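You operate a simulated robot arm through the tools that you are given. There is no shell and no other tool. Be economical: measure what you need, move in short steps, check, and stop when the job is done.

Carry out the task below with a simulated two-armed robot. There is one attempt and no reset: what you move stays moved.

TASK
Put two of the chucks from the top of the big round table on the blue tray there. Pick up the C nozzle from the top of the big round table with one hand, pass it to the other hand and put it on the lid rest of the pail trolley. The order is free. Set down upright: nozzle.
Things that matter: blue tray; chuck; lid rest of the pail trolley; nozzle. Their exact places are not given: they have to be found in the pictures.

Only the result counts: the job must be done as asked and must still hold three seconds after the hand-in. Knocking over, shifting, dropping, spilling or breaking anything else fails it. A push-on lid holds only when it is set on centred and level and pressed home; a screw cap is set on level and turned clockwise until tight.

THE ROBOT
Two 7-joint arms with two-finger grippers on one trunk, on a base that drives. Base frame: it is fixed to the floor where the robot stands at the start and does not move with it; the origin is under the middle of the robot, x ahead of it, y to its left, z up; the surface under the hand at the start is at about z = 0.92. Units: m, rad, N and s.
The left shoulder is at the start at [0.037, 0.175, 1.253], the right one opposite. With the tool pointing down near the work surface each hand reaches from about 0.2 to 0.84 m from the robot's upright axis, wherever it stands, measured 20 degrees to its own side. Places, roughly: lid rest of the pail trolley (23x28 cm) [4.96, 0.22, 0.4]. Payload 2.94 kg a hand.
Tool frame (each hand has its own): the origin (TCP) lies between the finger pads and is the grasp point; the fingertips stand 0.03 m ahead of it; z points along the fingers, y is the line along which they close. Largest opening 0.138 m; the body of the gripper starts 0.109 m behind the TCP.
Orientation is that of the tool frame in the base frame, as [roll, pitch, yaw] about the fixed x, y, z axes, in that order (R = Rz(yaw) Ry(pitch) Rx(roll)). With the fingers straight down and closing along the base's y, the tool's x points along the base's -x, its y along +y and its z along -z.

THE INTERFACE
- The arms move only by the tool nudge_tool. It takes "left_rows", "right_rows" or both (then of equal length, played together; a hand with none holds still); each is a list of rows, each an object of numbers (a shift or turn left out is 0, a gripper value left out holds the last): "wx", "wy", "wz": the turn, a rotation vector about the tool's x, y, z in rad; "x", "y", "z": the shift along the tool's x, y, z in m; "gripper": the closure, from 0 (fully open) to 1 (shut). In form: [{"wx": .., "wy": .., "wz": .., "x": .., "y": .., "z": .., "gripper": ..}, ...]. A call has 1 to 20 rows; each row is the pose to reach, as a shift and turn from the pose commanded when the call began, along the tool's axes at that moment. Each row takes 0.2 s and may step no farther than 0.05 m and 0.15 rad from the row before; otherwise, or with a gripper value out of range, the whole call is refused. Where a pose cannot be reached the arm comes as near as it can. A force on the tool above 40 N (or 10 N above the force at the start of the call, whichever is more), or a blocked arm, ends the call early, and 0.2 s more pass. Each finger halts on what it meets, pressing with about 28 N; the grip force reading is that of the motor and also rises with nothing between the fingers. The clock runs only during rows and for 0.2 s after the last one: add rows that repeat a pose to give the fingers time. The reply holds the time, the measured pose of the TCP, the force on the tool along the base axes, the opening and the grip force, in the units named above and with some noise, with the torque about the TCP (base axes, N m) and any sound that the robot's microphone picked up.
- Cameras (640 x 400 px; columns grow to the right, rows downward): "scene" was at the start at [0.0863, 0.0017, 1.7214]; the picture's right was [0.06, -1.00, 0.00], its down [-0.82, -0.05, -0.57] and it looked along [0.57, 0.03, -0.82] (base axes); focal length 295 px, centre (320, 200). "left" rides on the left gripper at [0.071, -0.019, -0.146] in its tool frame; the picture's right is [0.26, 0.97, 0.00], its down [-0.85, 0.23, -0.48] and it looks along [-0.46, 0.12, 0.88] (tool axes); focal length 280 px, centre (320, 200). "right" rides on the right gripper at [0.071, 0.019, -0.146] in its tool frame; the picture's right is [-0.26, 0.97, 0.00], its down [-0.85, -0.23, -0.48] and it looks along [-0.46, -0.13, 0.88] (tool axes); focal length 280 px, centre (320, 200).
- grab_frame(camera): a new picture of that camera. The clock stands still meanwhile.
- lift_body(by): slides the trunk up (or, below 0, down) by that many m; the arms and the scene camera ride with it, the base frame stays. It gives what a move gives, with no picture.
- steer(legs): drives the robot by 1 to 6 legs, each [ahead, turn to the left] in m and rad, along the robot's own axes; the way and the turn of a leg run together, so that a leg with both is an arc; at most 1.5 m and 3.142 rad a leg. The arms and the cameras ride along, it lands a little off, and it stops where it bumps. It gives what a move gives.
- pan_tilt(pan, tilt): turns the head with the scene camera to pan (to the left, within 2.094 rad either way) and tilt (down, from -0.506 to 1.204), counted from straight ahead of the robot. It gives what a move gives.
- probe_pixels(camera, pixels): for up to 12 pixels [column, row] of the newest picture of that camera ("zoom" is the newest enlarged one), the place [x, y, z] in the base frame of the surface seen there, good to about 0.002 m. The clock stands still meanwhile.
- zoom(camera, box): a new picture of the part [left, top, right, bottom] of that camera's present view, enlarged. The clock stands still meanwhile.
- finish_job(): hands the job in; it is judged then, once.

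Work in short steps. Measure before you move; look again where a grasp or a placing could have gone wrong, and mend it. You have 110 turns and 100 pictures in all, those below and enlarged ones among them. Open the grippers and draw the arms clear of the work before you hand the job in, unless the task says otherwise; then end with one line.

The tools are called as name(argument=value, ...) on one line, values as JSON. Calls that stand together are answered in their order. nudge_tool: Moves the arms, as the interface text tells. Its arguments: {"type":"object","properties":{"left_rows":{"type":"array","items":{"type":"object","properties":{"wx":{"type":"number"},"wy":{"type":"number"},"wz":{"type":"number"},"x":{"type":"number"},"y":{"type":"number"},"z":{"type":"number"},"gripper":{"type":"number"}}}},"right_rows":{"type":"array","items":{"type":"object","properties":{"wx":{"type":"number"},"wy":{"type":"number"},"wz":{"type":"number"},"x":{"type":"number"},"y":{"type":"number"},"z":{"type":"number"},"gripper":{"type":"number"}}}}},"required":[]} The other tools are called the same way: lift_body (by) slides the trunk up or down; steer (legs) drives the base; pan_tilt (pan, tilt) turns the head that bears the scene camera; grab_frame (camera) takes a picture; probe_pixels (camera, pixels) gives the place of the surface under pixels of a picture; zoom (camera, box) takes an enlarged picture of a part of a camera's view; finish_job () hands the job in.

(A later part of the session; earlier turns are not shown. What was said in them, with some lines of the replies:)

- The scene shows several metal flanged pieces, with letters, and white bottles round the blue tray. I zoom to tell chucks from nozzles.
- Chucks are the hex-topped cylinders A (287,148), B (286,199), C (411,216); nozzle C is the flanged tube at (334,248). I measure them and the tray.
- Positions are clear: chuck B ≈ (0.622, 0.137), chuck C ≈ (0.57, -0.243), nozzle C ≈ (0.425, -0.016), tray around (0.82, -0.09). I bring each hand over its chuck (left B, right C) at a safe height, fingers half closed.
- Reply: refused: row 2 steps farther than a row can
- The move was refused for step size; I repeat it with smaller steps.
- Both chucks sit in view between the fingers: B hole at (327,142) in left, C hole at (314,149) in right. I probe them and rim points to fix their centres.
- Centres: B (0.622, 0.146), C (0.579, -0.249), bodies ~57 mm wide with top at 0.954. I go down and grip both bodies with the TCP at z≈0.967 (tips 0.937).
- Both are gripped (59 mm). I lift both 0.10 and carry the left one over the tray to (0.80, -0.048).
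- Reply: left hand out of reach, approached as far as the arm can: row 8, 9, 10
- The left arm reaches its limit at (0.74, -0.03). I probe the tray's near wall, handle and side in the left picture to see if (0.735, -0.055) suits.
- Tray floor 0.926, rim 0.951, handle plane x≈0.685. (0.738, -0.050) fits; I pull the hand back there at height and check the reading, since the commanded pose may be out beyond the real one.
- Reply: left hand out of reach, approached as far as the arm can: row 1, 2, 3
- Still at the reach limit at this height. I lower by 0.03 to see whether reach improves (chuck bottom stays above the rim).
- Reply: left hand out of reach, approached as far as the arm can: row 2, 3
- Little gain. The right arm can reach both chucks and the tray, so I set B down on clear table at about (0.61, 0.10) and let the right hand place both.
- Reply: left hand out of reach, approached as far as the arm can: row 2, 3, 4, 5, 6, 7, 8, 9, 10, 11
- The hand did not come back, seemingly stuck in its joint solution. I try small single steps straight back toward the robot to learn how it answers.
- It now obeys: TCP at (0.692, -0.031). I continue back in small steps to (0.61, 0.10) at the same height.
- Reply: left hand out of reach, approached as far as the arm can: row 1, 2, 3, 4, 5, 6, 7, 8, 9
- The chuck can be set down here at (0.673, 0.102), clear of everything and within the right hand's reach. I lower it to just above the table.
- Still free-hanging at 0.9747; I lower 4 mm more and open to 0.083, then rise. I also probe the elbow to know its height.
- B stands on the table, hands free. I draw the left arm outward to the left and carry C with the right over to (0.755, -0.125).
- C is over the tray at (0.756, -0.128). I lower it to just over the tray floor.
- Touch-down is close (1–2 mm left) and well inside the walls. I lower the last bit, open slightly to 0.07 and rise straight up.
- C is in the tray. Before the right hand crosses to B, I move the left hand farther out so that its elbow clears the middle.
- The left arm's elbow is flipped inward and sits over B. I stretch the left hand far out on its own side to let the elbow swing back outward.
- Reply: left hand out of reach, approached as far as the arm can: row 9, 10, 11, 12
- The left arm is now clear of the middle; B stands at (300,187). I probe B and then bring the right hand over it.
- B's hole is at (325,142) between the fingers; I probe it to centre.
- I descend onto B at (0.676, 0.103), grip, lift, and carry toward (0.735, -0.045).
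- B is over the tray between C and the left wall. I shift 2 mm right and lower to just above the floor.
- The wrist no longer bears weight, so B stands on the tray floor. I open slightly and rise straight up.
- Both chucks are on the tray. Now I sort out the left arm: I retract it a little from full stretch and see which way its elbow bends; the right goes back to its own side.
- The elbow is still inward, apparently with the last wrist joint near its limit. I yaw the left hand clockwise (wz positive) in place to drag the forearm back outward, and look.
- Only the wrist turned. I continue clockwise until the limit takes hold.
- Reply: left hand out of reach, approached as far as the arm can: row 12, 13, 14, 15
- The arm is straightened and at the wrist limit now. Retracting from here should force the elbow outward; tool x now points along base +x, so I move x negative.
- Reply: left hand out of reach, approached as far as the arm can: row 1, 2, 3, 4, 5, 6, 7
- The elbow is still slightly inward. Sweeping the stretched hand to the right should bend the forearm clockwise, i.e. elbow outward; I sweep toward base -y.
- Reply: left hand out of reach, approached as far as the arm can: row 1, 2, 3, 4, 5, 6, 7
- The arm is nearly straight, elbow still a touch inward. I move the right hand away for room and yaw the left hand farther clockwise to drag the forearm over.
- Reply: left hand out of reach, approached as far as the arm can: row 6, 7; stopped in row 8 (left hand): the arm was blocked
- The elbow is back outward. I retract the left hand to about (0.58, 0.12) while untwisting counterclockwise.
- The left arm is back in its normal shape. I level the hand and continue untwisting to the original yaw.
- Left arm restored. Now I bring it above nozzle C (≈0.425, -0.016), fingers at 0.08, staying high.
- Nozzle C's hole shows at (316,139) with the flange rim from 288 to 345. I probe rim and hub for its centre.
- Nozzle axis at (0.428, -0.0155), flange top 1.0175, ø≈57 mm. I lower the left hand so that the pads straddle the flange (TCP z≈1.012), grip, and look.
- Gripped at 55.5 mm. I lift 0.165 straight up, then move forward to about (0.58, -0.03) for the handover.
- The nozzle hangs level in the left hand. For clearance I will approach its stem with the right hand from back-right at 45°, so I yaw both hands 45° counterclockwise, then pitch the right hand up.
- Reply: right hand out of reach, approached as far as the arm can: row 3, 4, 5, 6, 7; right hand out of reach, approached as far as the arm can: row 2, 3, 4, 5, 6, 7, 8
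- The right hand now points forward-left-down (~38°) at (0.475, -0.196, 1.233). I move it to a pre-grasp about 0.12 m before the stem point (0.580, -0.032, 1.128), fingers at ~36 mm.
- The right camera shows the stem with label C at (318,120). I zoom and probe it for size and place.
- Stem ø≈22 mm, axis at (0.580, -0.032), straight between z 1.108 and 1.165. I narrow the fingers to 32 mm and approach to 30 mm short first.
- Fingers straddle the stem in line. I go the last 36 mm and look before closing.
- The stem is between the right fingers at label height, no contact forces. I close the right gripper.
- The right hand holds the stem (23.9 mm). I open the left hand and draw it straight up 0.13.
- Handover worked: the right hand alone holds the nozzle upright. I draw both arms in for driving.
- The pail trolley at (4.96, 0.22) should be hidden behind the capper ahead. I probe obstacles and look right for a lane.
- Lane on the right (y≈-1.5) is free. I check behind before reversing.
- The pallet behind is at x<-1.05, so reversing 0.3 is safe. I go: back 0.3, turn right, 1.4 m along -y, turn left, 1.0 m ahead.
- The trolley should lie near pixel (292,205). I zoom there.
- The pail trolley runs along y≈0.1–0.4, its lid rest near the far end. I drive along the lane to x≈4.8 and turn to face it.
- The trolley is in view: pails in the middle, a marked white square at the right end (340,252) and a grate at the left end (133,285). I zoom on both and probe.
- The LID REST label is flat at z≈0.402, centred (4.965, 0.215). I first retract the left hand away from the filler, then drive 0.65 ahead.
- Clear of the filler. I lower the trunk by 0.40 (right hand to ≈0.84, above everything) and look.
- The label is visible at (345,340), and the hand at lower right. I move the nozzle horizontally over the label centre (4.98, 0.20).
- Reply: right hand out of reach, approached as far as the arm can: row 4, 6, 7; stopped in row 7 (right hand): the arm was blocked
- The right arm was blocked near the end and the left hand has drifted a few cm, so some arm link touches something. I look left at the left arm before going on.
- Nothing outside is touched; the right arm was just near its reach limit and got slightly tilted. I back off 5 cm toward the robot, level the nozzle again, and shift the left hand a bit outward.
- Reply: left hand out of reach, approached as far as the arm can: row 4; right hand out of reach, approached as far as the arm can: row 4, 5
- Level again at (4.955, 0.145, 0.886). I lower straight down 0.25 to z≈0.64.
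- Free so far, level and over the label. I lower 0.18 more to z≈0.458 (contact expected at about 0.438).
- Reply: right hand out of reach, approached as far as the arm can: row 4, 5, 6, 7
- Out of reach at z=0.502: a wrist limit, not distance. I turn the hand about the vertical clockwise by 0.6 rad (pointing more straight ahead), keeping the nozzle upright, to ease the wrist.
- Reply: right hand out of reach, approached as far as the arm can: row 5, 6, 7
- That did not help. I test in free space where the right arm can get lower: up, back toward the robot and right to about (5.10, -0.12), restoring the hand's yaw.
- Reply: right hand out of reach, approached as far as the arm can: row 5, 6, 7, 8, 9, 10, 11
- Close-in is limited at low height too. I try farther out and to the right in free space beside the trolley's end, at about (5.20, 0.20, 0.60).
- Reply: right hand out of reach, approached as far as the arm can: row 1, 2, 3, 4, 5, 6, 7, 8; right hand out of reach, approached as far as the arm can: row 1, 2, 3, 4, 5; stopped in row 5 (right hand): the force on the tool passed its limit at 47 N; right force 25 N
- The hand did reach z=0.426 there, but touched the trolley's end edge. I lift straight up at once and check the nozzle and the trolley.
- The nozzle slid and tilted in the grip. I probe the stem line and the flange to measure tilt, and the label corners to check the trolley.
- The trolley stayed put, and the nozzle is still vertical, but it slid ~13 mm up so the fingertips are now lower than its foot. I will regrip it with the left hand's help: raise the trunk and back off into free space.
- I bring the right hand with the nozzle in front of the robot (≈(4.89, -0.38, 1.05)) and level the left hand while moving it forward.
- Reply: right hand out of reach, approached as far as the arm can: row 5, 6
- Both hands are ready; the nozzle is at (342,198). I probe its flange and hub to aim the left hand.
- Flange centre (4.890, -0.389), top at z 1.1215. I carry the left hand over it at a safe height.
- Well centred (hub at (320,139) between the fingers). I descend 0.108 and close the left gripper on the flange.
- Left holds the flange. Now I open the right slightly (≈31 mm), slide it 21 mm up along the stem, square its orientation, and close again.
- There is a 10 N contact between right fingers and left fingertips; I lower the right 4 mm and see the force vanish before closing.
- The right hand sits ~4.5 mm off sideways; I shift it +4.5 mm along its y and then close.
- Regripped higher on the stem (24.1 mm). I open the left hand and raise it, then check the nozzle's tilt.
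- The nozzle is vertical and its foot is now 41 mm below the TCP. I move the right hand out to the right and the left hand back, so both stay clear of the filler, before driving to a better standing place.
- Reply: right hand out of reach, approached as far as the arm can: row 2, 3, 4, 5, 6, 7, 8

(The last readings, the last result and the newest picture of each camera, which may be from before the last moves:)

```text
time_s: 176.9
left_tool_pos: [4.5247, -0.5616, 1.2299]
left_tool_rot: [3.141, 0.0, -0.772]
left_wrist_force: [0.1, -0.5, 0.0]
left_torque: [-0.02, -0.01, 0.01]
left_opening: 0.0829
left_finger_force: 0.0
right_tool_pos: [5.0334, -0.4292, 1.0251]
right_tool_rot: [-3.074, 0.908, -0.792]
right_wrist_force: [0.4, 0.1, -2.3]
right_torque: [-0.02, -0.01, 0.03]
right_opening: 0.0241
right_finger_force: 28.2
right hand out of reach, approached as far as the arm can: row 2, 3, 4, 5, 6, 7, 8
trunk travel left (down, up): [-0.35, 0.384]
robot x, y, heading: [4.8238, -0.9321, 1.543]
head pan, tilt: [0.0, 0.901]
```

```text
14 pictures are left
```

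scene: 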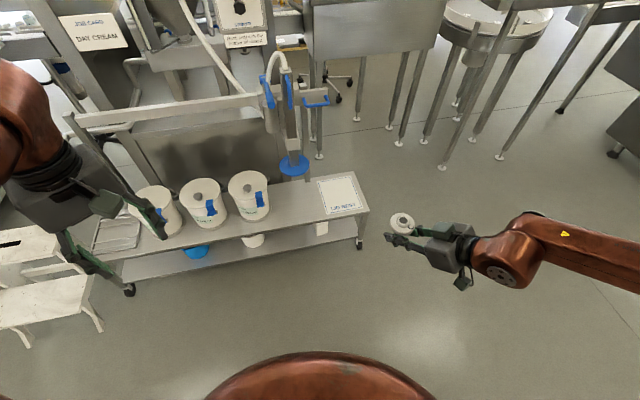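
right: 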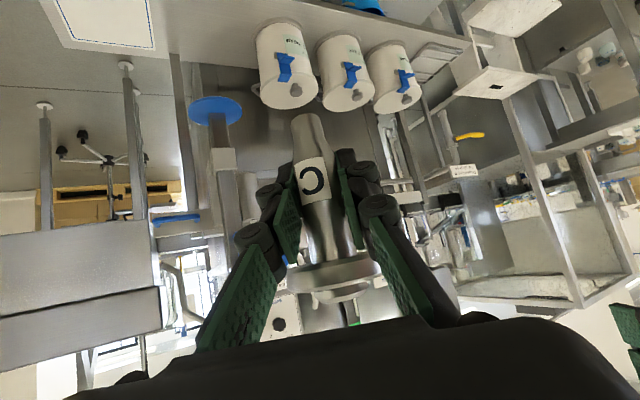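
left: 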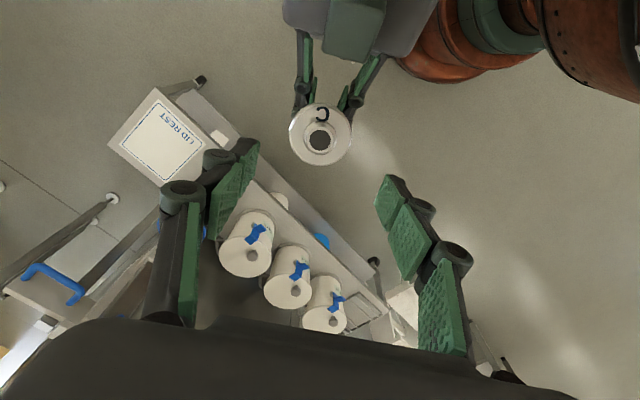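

The right hand is at its side limit and tilted 4°. I move it 10 cm forward and level it.

nudge_tool(right_rows=[{"x": -0.01, "y": -0.031, "z": 0.013}, {"x": -0.02, "y": -0.062, "z": 0.025}, {"x": -0.03, "y": -0.093, "z": 0.038}, {"x": -0.03, "y": -0.093, "z": 0.038, "wx": -0.034, "wy": 0.004}, {"x": -0.03, "y": -0.093, "z": 0.038, "wx": -0.068, "wy": 0.007}, {"x": -0.03, "y": -0.093, "z": 0.038, "wx": -0.068, "wy": 0.007}])

```text
time_s: 178.3
left_tool_pos: [4.5258, -0.5618, 1.2297]
left_tool_rot: [-3.14, -0.001, -0.772]
left_wrist_force: [0.1, -0.1, -0.6]
left_torque: [-0.01, 0.0, 0.01]
left_opening: 0.0827
left_finger_force: 0.1
right_tool_pos: [5.0263, -0.355, 1.0128]
right_tool_rot: [-3.043, 0.911, -0.799]
right_wrist_force: [-0.1, -0.5, -3.1]
right_torque: [-0.02, 0.02, -0.01]
right_opening: 0.0241
right_finger_force: 28.4
right hand out of reach, approached as far as the arm can: row 1, 2, 3, 4, 5, 6
trunk travel left (down, up): [-0.35, 0.384]
robot x, y, heading: [4.8248, -0.9342, 1.535]
head pan, tilt: [0.0, 0.901]
```

A wrist limit tilts the hand here. I turn the hand clockwise about the vertical by 0.4 rad and level at the same time to get off that limit.

nudge_tool(right_rows=[{"wx": 0.054, "wy": 0.0025, "wz": 0.062}, {"wx": 0.108, "wy": 0.005, "wz": 0.124}, {"wx": 0.162, "wy": 0.0075, "wz": 0.186}, {"wx": 0.216, "wy": 0.01, "wz": 0.248}, {"wx": 0.216, "wy": 0.01, "wz": 0.248}])

```text
time_s: 179.5
left_tool_pos: [4.5247, -0.5626, 1.2302]
left_tool_rot: [-3.14, 0.0, -0.771]
left_wrist_force: [0.3, 0.6, -0.5]
left_torque: [-0.02, 0.03, -0.02]
left_opening: 0.0828
left_finger_force: 0.0
right_tool_pos: [5.0273, -0.3539, 1.0159]
right_tool_rot: [3.134, 0.91, -1.205]
right_wrist_force: [-0.3, -0.4, -2.6]
right_torque: [-0.01, 0.02, -0.05]
right_opening: 0.0241
right_finger_force: 27.8
trunk travel left (down, up): [-0.35, 0.384]
robot x, y, heading: [4.8228, -0.9326, 1.539]
head pan, tilt: [0.0, 0.901]
```

Free of limits now and level. I test lowering 0.22 here in free space, which equals the placing height with the trunk fully down.

nudge_tool(right_rows=[{"x": 0.029, "z": 0.0228}, {"x": 0.058, "z": 0.0457}, {"x": 0.087, "z": 0.0685}, {"x": 0.116, "z": 0.0913}, {"x": 0.1456, "z": 0.1142}, {"x": 0.1747, "z": 0.137}, {"x": 0.1747, "z": 0.137}])

```text
time_s: 181.1
left_tool_pos: [4.5242, -0.5624, 1.2305]
left_tool_rot: [-3.141, -0.001, -0.771]
left_wrist_force: [-0.3, 0.5, 0.3]
left_torque: [-0.03, -0.02, -0.03]
left_opening: 0.083
left_finger_force: 0.0
right_tool_pos: [5.0405, -0.3598, 0.9048]
right_tool_rot: [3.136, 0.911, -1.204]
right_wrist_force: [0.0, 0.0, -2.6]
right_torque: [-0.01, -0.04, -0.05]
right_opening: 0.0244
right_finger_force: 28.1
right hand out of reach, approached as far as the arm can: row 3, 4, 5, 6, 7
trunk travel left (down, up): [-0.35, 0.384]
robot x, y, heading: [4.8232, -0.9348, 1.547]
head pan, tilt: [0.0, 0.901]
```

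Pointing ahead limits lowering; the earlier pose (pointing 45° left, 0.60 ahead, 0.28 right) did reach z=0.426. I shift the robot 0.13 to the left and forward so that this pose lands on the label.

steer(legs=[[0, 0.9], [0.176, 0], [0, -0.9], [0.39, 0]])

grab_frame(camera="scene")

```text
time_s: 189.3
left_tool_pos: [4.4189, -0.0531, 1.2284]
left_tool_rot: [-3.141, 0.003, -0.789]
left_wrist_force: [0.5, 0.3, 0.5]
left_torque: [-0.04, -0.01, -0.06]
left_opening: 0.0829
left_finger_force: 0.1
right_tool_pos: [4.9367, 0.1409, 0.9045]
right_tool_rot: [3.136, 0.908, -1.224]
right_wrist_force: [0.4, -0.1, -2.4]
right_torque: [0.01, 0.0, -0.04]
right_opening: 0.0241
right_finger_force: 28.2
trunk travel left (down, up): [-0.35, 0.384]
robot x, y, heading: [4.7124, -0.4298, 1.522]
head pan, tilt: [0.0, 0.901]
```

```text
13 pictures are left
```

scene: 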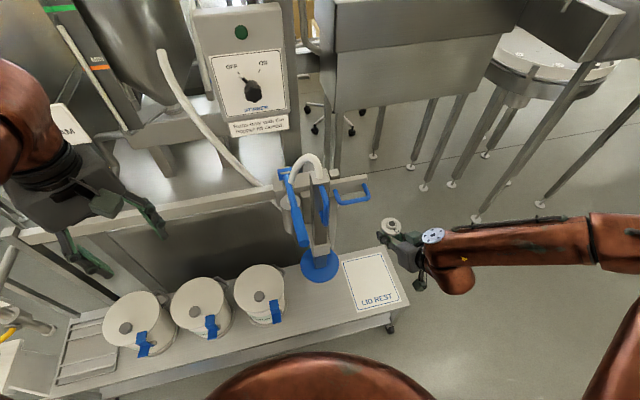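

All clear. I lower the trunk the full 0.35; the nozzle's foot should then be at about z 0.51.

lift_body(by=-0.35)

```text
time_s: 192.8
left_tool_pos: [4.418, -0.055, 0.8794]
left_tool_rot: [-3.14, 0.001, -0.787]
left_wrist_force: [-0.2, 0.3, -0.1]
left_torque: [0.01, 0.0, 0.01]
left_opening: 0.0828
left_finger_force: 0.2
right_tool_pos: [4.9373, 0.143, 0.5216]
right_tool_rot: [3.09, 0.837, -1.257]
right_wrist_force: [0.3, -0.9, -1.6]
right_torque: [-0.04, -0.01, 0.0]
right_opening: 0.0241
right_finger_force: 27.7
trunk travel left (down, up): [0.0, 0.734]
robot x, y, heading: [4.71, -0.4319, 1.522]
head pan, tilt: [0.0, 0.901]
```

The arm sagged and tilted at the bottom. I turn the hand back counterclockwise to the 45° direction, level it, and shift 3 cm right.

nudge_tool(right_rows=[{"x": -0.002, "y": -0.01, "z": -0.005}, {"x": -0.004, "y": -0.02, "z": -0.011, "wx": -0.08, "wy": -0.016, "wz": -0.075}, {"x": -0.006, "y": -0.0285, "z": -0.016, "wx": -0.162, "wy": -0.032, "wz": -0.149}, {"x": -0.006, "y": -0.0285, "z": -0.016, "wx": -0.244, "wy": -0.048, "wz": -0.224}, {"x": -0.006, "y": -0.0285, "z": -0.016, "wx": -0.325, "wy": -0.064, "wz": -0.298}, {"x": -0.006, "y": -0.0285, "z": -0.016, "wx": -0.325, "wy": -0.064, "wz": -0.298}])

```text
time_s: 194.2
left_tool_pos: [4.4183, -0.0537, 0.8797]
left_tool_rot: [3.141, 0.001, -0.789]
left_wrist_force: [-0.4, 0.1, -0.1]
left_torque: [0.01, 0.01, 0.0]
left_opening: 0.083
left_finger_force: 0.0
right_tool_pos: [4.968, 0.1452, 0.5349]
right_tool_rot: [3.118, 0.915, -0.795]
right_wrist_force: [-0.1, 0.2, -3.2]
right_torque: [-0.04, 0.03, 0.0]
right_opening: 0.0241
right_finger_force: 27.6
trunk travel left (down, up): [0.0, 0.734]
robot x, y, heading: [4.7089, -0.4278, 1.522]
head pan, tilt: [0.0, 0.901]
```

Reached without a limit: (4.968, 0.145, 0.535). I trim the level and lower 6 cm.

nudge_tool(right_rows=[{"x": 0.016, "z": 0.0124, "wx": 0.012, "wy": 0.007}, {"x": 0.0314, "z": 0.0248, "wx": 0.024, "wy": 0.014}, {"x": 0.047, "z": 0.0372, "wx": 0.024, "wy": 0.014}, {"x": 0.047, "z": 0.0372, "wx": 0.024, "wy": 0.014}])

grab_frame(camera="right")

zoom(camera="scene", box=[300, 250, 460, 370])

```text
time_s: 195.2
left_tool_pos: [4.4186, -0.0524, 0.8798]
left_tool_rot: [3.142, 0.001, -0.79]
left_wrist_force: [0.1, -0.1, -0.2]
left_torque: [-0.04, 0.02, -0.02]
left_opening: 0.0826
left_finger_force: 0.1
right_tool_pos: [4.9729, 0.1501, 0.4957]
right_tool_rot: [3.139, 0.89, -0.797]
right_wrist_force: [0.2, -1.5, -1.7]
right_torque: [-0.01, 0.01, -0.03]
right_opening: 0.024
right_finger_force: 27.6
right hand out of reach, approached as far as the arm can: row 2, 3, 4
trunk travel left (down, up): [0.0, 0.734]
robot x, y, heading: [4.7105, -0.4309, 1.523]
head pan, tilt: [0.0, 0.901]
```

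```text
12 pictures are left
```

right: 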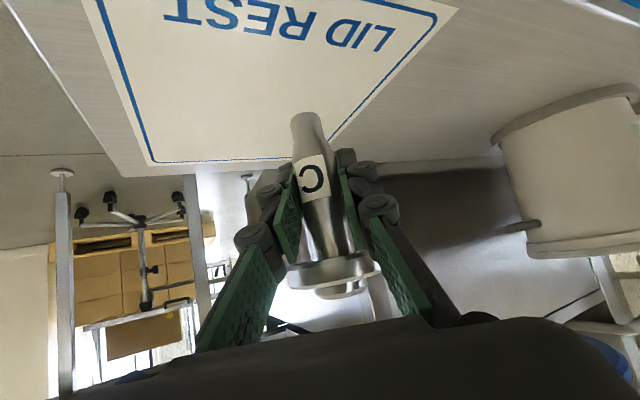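

```text
3.33 times, centred on (380, 310) of scene
```

zoom: 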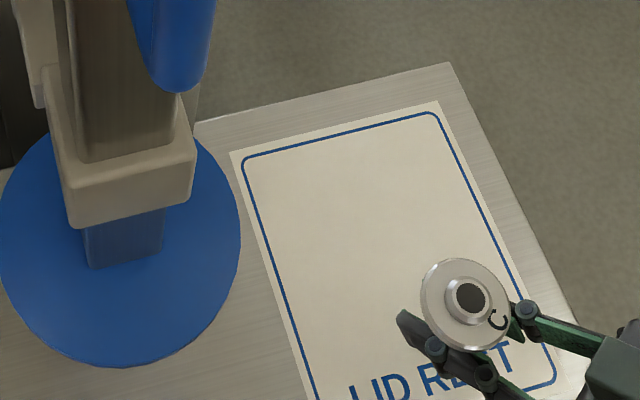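

Limited again at z 0.496, 5 cm short. Turning counterclockwise freed it before, so I turn 0.35 rad more and then lower further.

nudge_tool(right_rows=[{"wx": -0.091, "wy": -0.004, "wz": -0.072}, {"wx": -0.183, "wy": -0.008, "wz": -0.145}, {"wx": -0.274, "wy": -0.011, "wz": -0.217}, {"wx": -0.274, "wy": -0.011, "wz": -0.217}])

nudge_tool(right_rows=[{"x": 0.012, "z": 0.0093}, {"x": 0.0235, "z": 0.0186}, {"x": 0.0235, "z": 0.0186}])

```text
time_s: 196.2
left_tool_pos: [4.4185, -0.0531, 0.8785]
left_tool_rot: [-3.141, 0.0, -0.79]
left_wrist_force: [-0.4, 0.2, 0.9]
left_torque: [-0.02, -0.01, 0.0]
left_opening: 0.0827
left_finger_force: 0.0
right_tool_pos: [4.9726, 0.1499, 0.4969]
right_tool_rot: [-3.138, 0.911, -0.443]
right_wrist_force: [-0.1, -0.4, -2.9]
right_torque: [-0.01, -0.01, 0.01]
right_opening: 0.0242
right_finger_force: 27.9
trunk travel left (down, up): [0.0, 0.734]
robot x, y, heading: [4.7127, -0.4352, 1.524]
head pan, tilt: [0.0, 0.901]
```

```text
time_s: 197.0
left_tool_pos: [4.419, -0.0536, 0.8802]
left_tool_rot: [-3.141, 0.0, -0.79]
left_wrist_force: [-0.1, -0.2, -0.6]
left_torque: [0.0, 0.01, 0.04]
left_opening: 0.0826
left_finger_force: 0.0
right_tool_pos: [4.972, 0.1511, 0.4673]
right_tool_rot: [-3.139, 0.911, -0.444]
right_wrist_force: [-0.2, 0.3, -2.8]
right_torque: [-0.01, 0.01, -0.05]
right_opening: 0.0245
right_finger_force: 28.2
trunk travel left (down, up): [0.0, 0.734]
robot x, y, heading: [4.7102, -0.4301, 1.523]
head pan, tilt: [0.0, 0.901]
```

Now it lowers freely: z=0.467, level. I check the nozzle's tilt and foot height before touchdown.

grab_frame(camera="right")

probe_pixels(camera="right", pixels=[[306, 122], [311, 145], [314, 170], [317, 195], [322, 225], [327, 250], [300, 195], [334, 190], [307, 245], [345, 237]])

zoom(camera="scene", box=[360, 270, 460, 370])

probe_pixels(camera="zoom", pixels=[[250, 250], [300, 200], [200, 250], [250, 310], [300, 270], [400, 80]])

```text
10 pictures are left
```

right: 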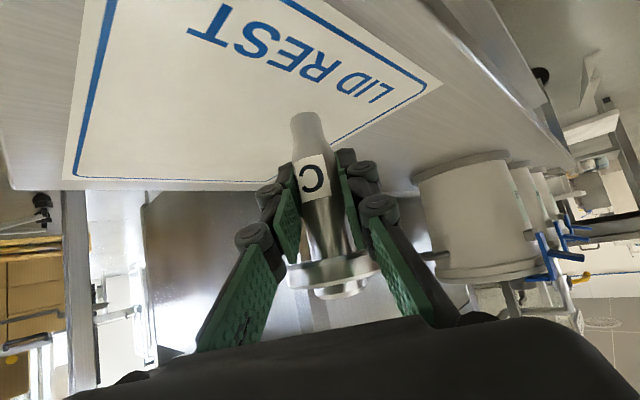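

```text
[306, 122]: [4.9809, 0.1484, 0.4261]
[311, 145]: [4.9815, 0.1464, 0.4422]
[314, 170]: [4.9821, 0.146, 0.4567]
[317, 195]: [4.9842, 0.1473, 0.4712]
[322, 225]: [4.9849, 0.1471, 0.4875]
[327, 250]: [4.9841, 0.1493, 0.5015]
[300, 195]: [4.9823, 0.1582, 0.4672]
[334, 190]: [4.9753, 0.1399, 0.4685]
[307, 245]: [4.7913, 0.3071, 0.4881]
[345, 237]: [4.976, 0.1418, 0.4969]
```

```text
4.00 times, centred on (410, 320) of scene
```

zoom: 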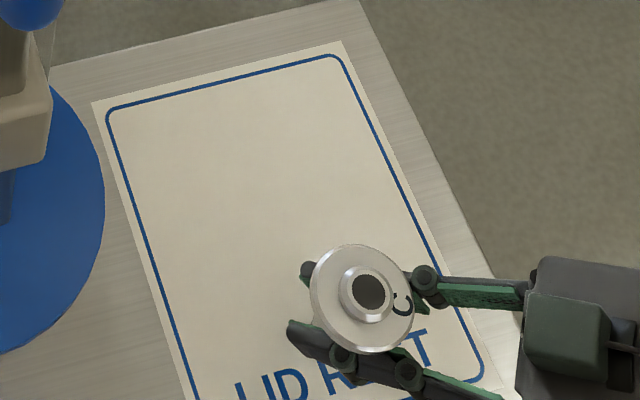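

```text
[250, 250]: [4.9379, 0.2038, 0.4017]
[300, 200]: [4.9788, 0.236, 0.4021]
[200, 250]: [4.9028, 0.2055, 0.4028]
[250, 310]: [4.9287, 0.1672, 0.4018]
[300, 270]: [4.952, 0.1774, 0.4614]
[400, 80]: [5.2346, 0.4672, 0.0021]
```

Foot at z≈0.426, i.e. ~24 mm above the label. I probe the flange rim to check level more finely.

probe_pixels(camera="zoom", pixels=[[335, 262], [325, 280], [390, 258], [408, 330], [375, 342], [340, 335], [322, 300], [350, 255], [405, 280], [395, 342]])

```text
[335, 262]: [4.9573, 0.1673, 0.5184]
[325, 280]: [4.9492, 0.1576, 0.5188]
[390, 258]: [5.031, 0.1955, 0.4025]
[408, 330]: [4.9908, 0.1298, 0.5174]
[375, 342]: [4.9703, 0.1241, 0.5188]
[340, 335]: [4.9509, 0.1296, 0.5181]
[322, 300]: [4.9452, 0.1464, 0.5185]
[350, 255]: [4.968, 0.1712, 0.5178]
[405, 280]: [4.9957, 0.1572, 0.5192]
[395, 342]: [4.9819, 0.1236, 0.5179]
```

Flange is level within ~1°; foot at ≈0.4225. I lower 19 mm, then check the force.

nudge_tool(right_rows=[{"x": 0.008, "z": 0.0062}, {"x": 0.0134, "z": 0.0104}, {"x": 0.015, "z": 0.0116}, {"x": 0.015, "z": 0.0116}])

```text
time_s: 198.0
left_tool_pos: [4.4189, -0.0537, 0.88]
left_tool_rot: [-3.141, -0.001, -0.788]
left_wrist_force: [0.3, 0.7, 0.0]
left_torque: [0.0, -0.02, -0.03]
left_opening: 0.0829
left_finger_force: 0.0
right_tool_pos: [4.9735, 0.1514, 0.4482]
right_tool_rot: [-3.138, 0.911, -0.445]
right_wrist_force: [-0.2, 0.1, -1.8]
right_torque: [-0.02, 0.01, 0.01]
right_opening: 0.0242
right_finger_force: 27.3
trunk travel left (down, up): [0.0, 0.734]
robot x, y, heading: [4.7105, -0.428, 1.526]
head pan, tilt: [0.0, 0.901]
```

Not touching yet (−1.8 N is still the weight). I lower 1.5 mm more.

nudge_tool(right_rows=[{"x": 0.0006, "z": 0.0005}, {"x": 0.0012, "z": 0.0009}, {"x": 0.0012, "z": 0.0009}])

grab_frame(camera="right")

```text
time_s: 198.8
left_tool_pos: [4.4187, -0.0542, 0.8791]
left_tool_rot: [-3.142, 0.0, -0.791]
left_wrist_force: [0.1, -0.7, 0.3]
left_torque: [-0.03, 0.0, -0.01]
left_opening: 0.0827
left_finger_force: 0.0
right_tool_pos: [4.9727, 0.1506, 0.4477]
right_tool_rot: [-3.14, 0.91, -0.445]
right_wrist_force: [-0.2, 0.1, -3.1]
right_torque: [-0.03, -0.02, -0.01]
right_opening: 0.0241
right_finger_force: 28.2
trunk travel left (down, up): [0.0, 0.734]
robot x, y, heading: [4.7084, -0.4295, 1.521]
head pan, tilt: [0.0, 0.901]
```

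```text
8 pictures are left
```

right: 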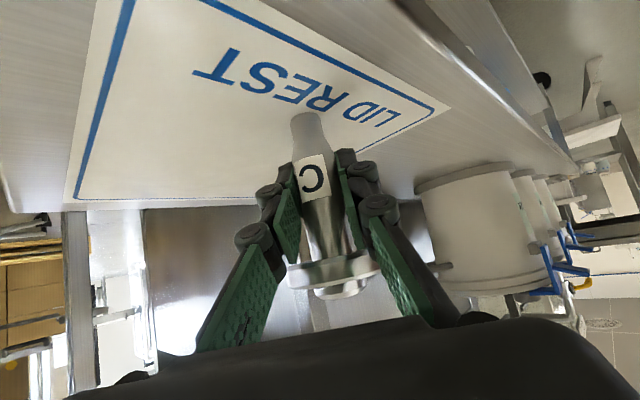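

Still a hair above. I lower 2.5 mm more in 0.5 mm rows, watching for the upward force.

nudge_tool(right_rows=[{"x": 0.0008, "z": 0.0006}, {"x": 0.0014, "z": 0.0011}, {"x": 0.002, "z": 0.0015}, {"x": 0.002, "z": 0.0015}])

```text
time_s: 199.8
left_tool_pos: [4.4181, -0.0551, 0.8808]
left_tool_rot: [-3.14, 0.003, -0.787]
left_wrist_force: [0.0, 0.2, -1.4]
left_torque: [0.02, 0.02, 0.03]
left_opening: 0.0825
left_finger_force: 0.0
right_tool_pos: [4.9707, 0.1516, 0.4468]
right_tool_rot: [-3.134, 0.914, -0.442]
right_wrist_force: [4.3, -3.0, 16.7]
right_torque: [-0.15, -0.1, 0.05]
right_opening: 0.0241
right_finger_force: 27.9
trunk travel left (down, up): [0.0, 0.734]
robot x, y, heading: [4.7098, -0.4302, 1.523]
head pan, tilt: [0.0, 0.901]
```

Contact (17 N). I back off 1 mm to ease the load, then open to 36 mm and hold.

nudge_tool(right_rows=[{"x": -0.0011, "z": -0.0008}, {"x": -0.0011, "z": -0.0008}, {"x": -0.0011, "z": -0.0008, "gripper": 0.735}, {"x": -0.0011, "z": -0.0008}, {"x": -0.0011, "z": -0.0008}])

grab_frame(camera="right")

```text
time_s: 201.0
left_tool_pos: [4.4181, -0.0539, 0.8803]
left_tool_rot: [-3.141, 0.001, -0.788]
left_wrist_force: [0.1, -0.4, -0.8]
left_torque: [0.0, 0.0, -0.05]
left_opening: 0.0829
left_finger_force: 0.0
right_tool_pos: [4.9712, 0.1493, 0.4458]
right_tool_rot: [-3.139, 0.909, -0.444]
right_wrist_force: [0.1, 0.2, -0.3]
right_torque: [0.0, -0.01, 0.04]
right_opening: 0.0366
right_finger_force: 0.0
trunk travel left (down, up): [0.0, 0.734]
robot x, y, heading: [4.7105, -0.4275, 1.524]
head pan, tilt: [0.0, 0.901]
```

```text
7 pictures are left
```

right: 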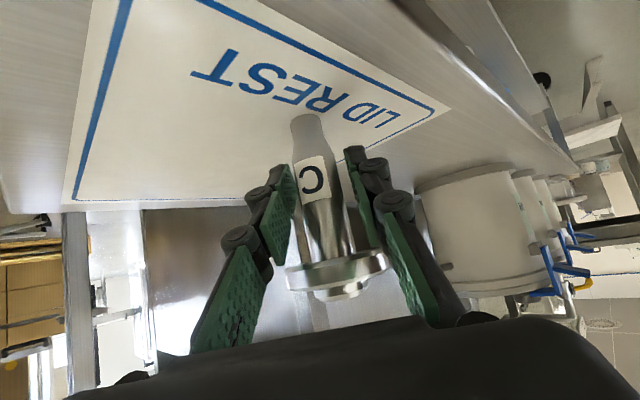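

The nozzle stands free. I open wider (69 mm), so even the flange clears, then withdraw along the approach line.

nudge_tool(right_rows=[{"gripper": 0.5}, {"gripper": 0.5}, {"z": -0.01}, {"z": -0.03}, {"z": -0.05}, {"z": -0.07}])

grab_frame(camera="right")

```text
time_s: 202.4
left_tool_pos: [4.418, -0.0536, 0.8796]
left_tool_rot: [-3.14, 0.0, -0.789]
left_wrist_force: [0.3, 0.5, -0.6]
left_torque: [-0.01, 0.01, 0.02]
left_opening: 0.0831
left_finger_force: 0.0
right_tool_pos: [5.0212, 0.128, 0.4893]
right_tool_rot: [-3.138, 0.91, -0.446]
right_wrist_force: [1.2, -0.1, 0.0]
right_torque: [0.02, 0.04, 0.0]
right_opening: 0.0692
right_finger_force: 0.0
trunk travel left (down, up): [0.0, 0.734]
robot x, y, heading: [4.7079, -0.4312, 1.523]
head pan, tilt: [0.0, 0.901]
```

```text
6 pictures are left
```

right: 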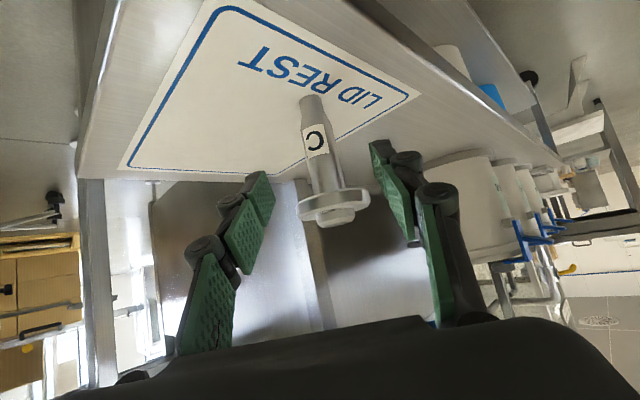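

Nozzle C stands upright on the label. I withdraw the right hand further, raise the trunk, and back off.

nudge_tool(right_rows=[{"z": -0.03}, {"z": -0.06}, {"z": -0.09}, {"z": -0.11}])

lift_body(by=0.3)

grab_frame(camera="scene")

```text
time_s: 203.4
left_tool_pos: [4.418, -0.054, 0.8801]
left_tool_rot: [-3.141, 0.001, -0.79]
left_wrist_force: [0.0, 0.4, 0.0]
left_torque: [0.01, -0.03, 0.04]
left_opening: 0.0828
left_finger_force: 0.1
right_tool_pos: [5.099, 0.0902, 0.5572]
right_tool_rot: [-3.138, 0.91, -0.445]
right_wrist_force: [-0.4, 0.2, -0.6]
right_torque: [-0.01, 0.0, 0.03]
right_opening: 0.0691
right_finger_force: 0.1
trunk travel left (down, up): [0.0, 0.734]
robot x, y, heading: [4.7069, -0.4283, 1.527]
head pan, tilt: [0.0, 0.901]
```

```text
time_s: 206.4
left_tool_pos: [4.4193, -0.0528, 1.1795]
left_tool_rot: [-3.139, 0.0, -0.79]
left_wrist_force: [-0.2, 1.4, 0.5]
left_torque: [0.01, -0.01, 0.03]
left_opening: 0.0829
left_finger_force: 0.1
right_tool_pos: [5.1005, 0.0885, 0.857]
right_tool_rot: [-3.139, 0.91, -0.444]
right_wrist_force: [0.0, -0.2, 0.0]
right_torque: [0.01, -0.02, 0.0]
right_opening: 0.0691
right_finger_force: 0.0
trunk travel left (down, up): [-0.3, 0.434]
robot x, y, heading: [4.7111, -0.4285, 1.52]
head pan, tilt: [0.0, 0.901]
```

```text
5 pictures are left
```

scene: 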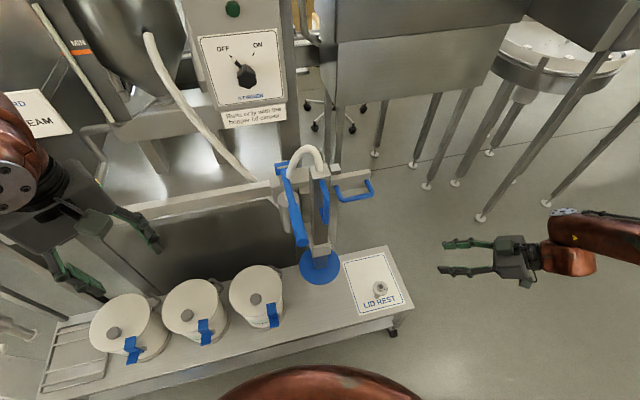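

The nozzle stands upright on the lid rest at (380,288), both grippers are open and empty, and the arms are clear of everything. I hand in.

finish_job()

```text
The job is handed in.
```

The job is handed in: chucks B and C are on the blue tray, and nozzle C stands upright on the lid rest of the pail trolley. It went from the left hand to the right at the table. Near the trolley the left held it again briefly so the right could regrip, and the right hand set it down. While lowering it, the nozzle or right fingers touched the trolley's edge once (about 47 N). Position probes right afterwards showed no shift of the trolley.
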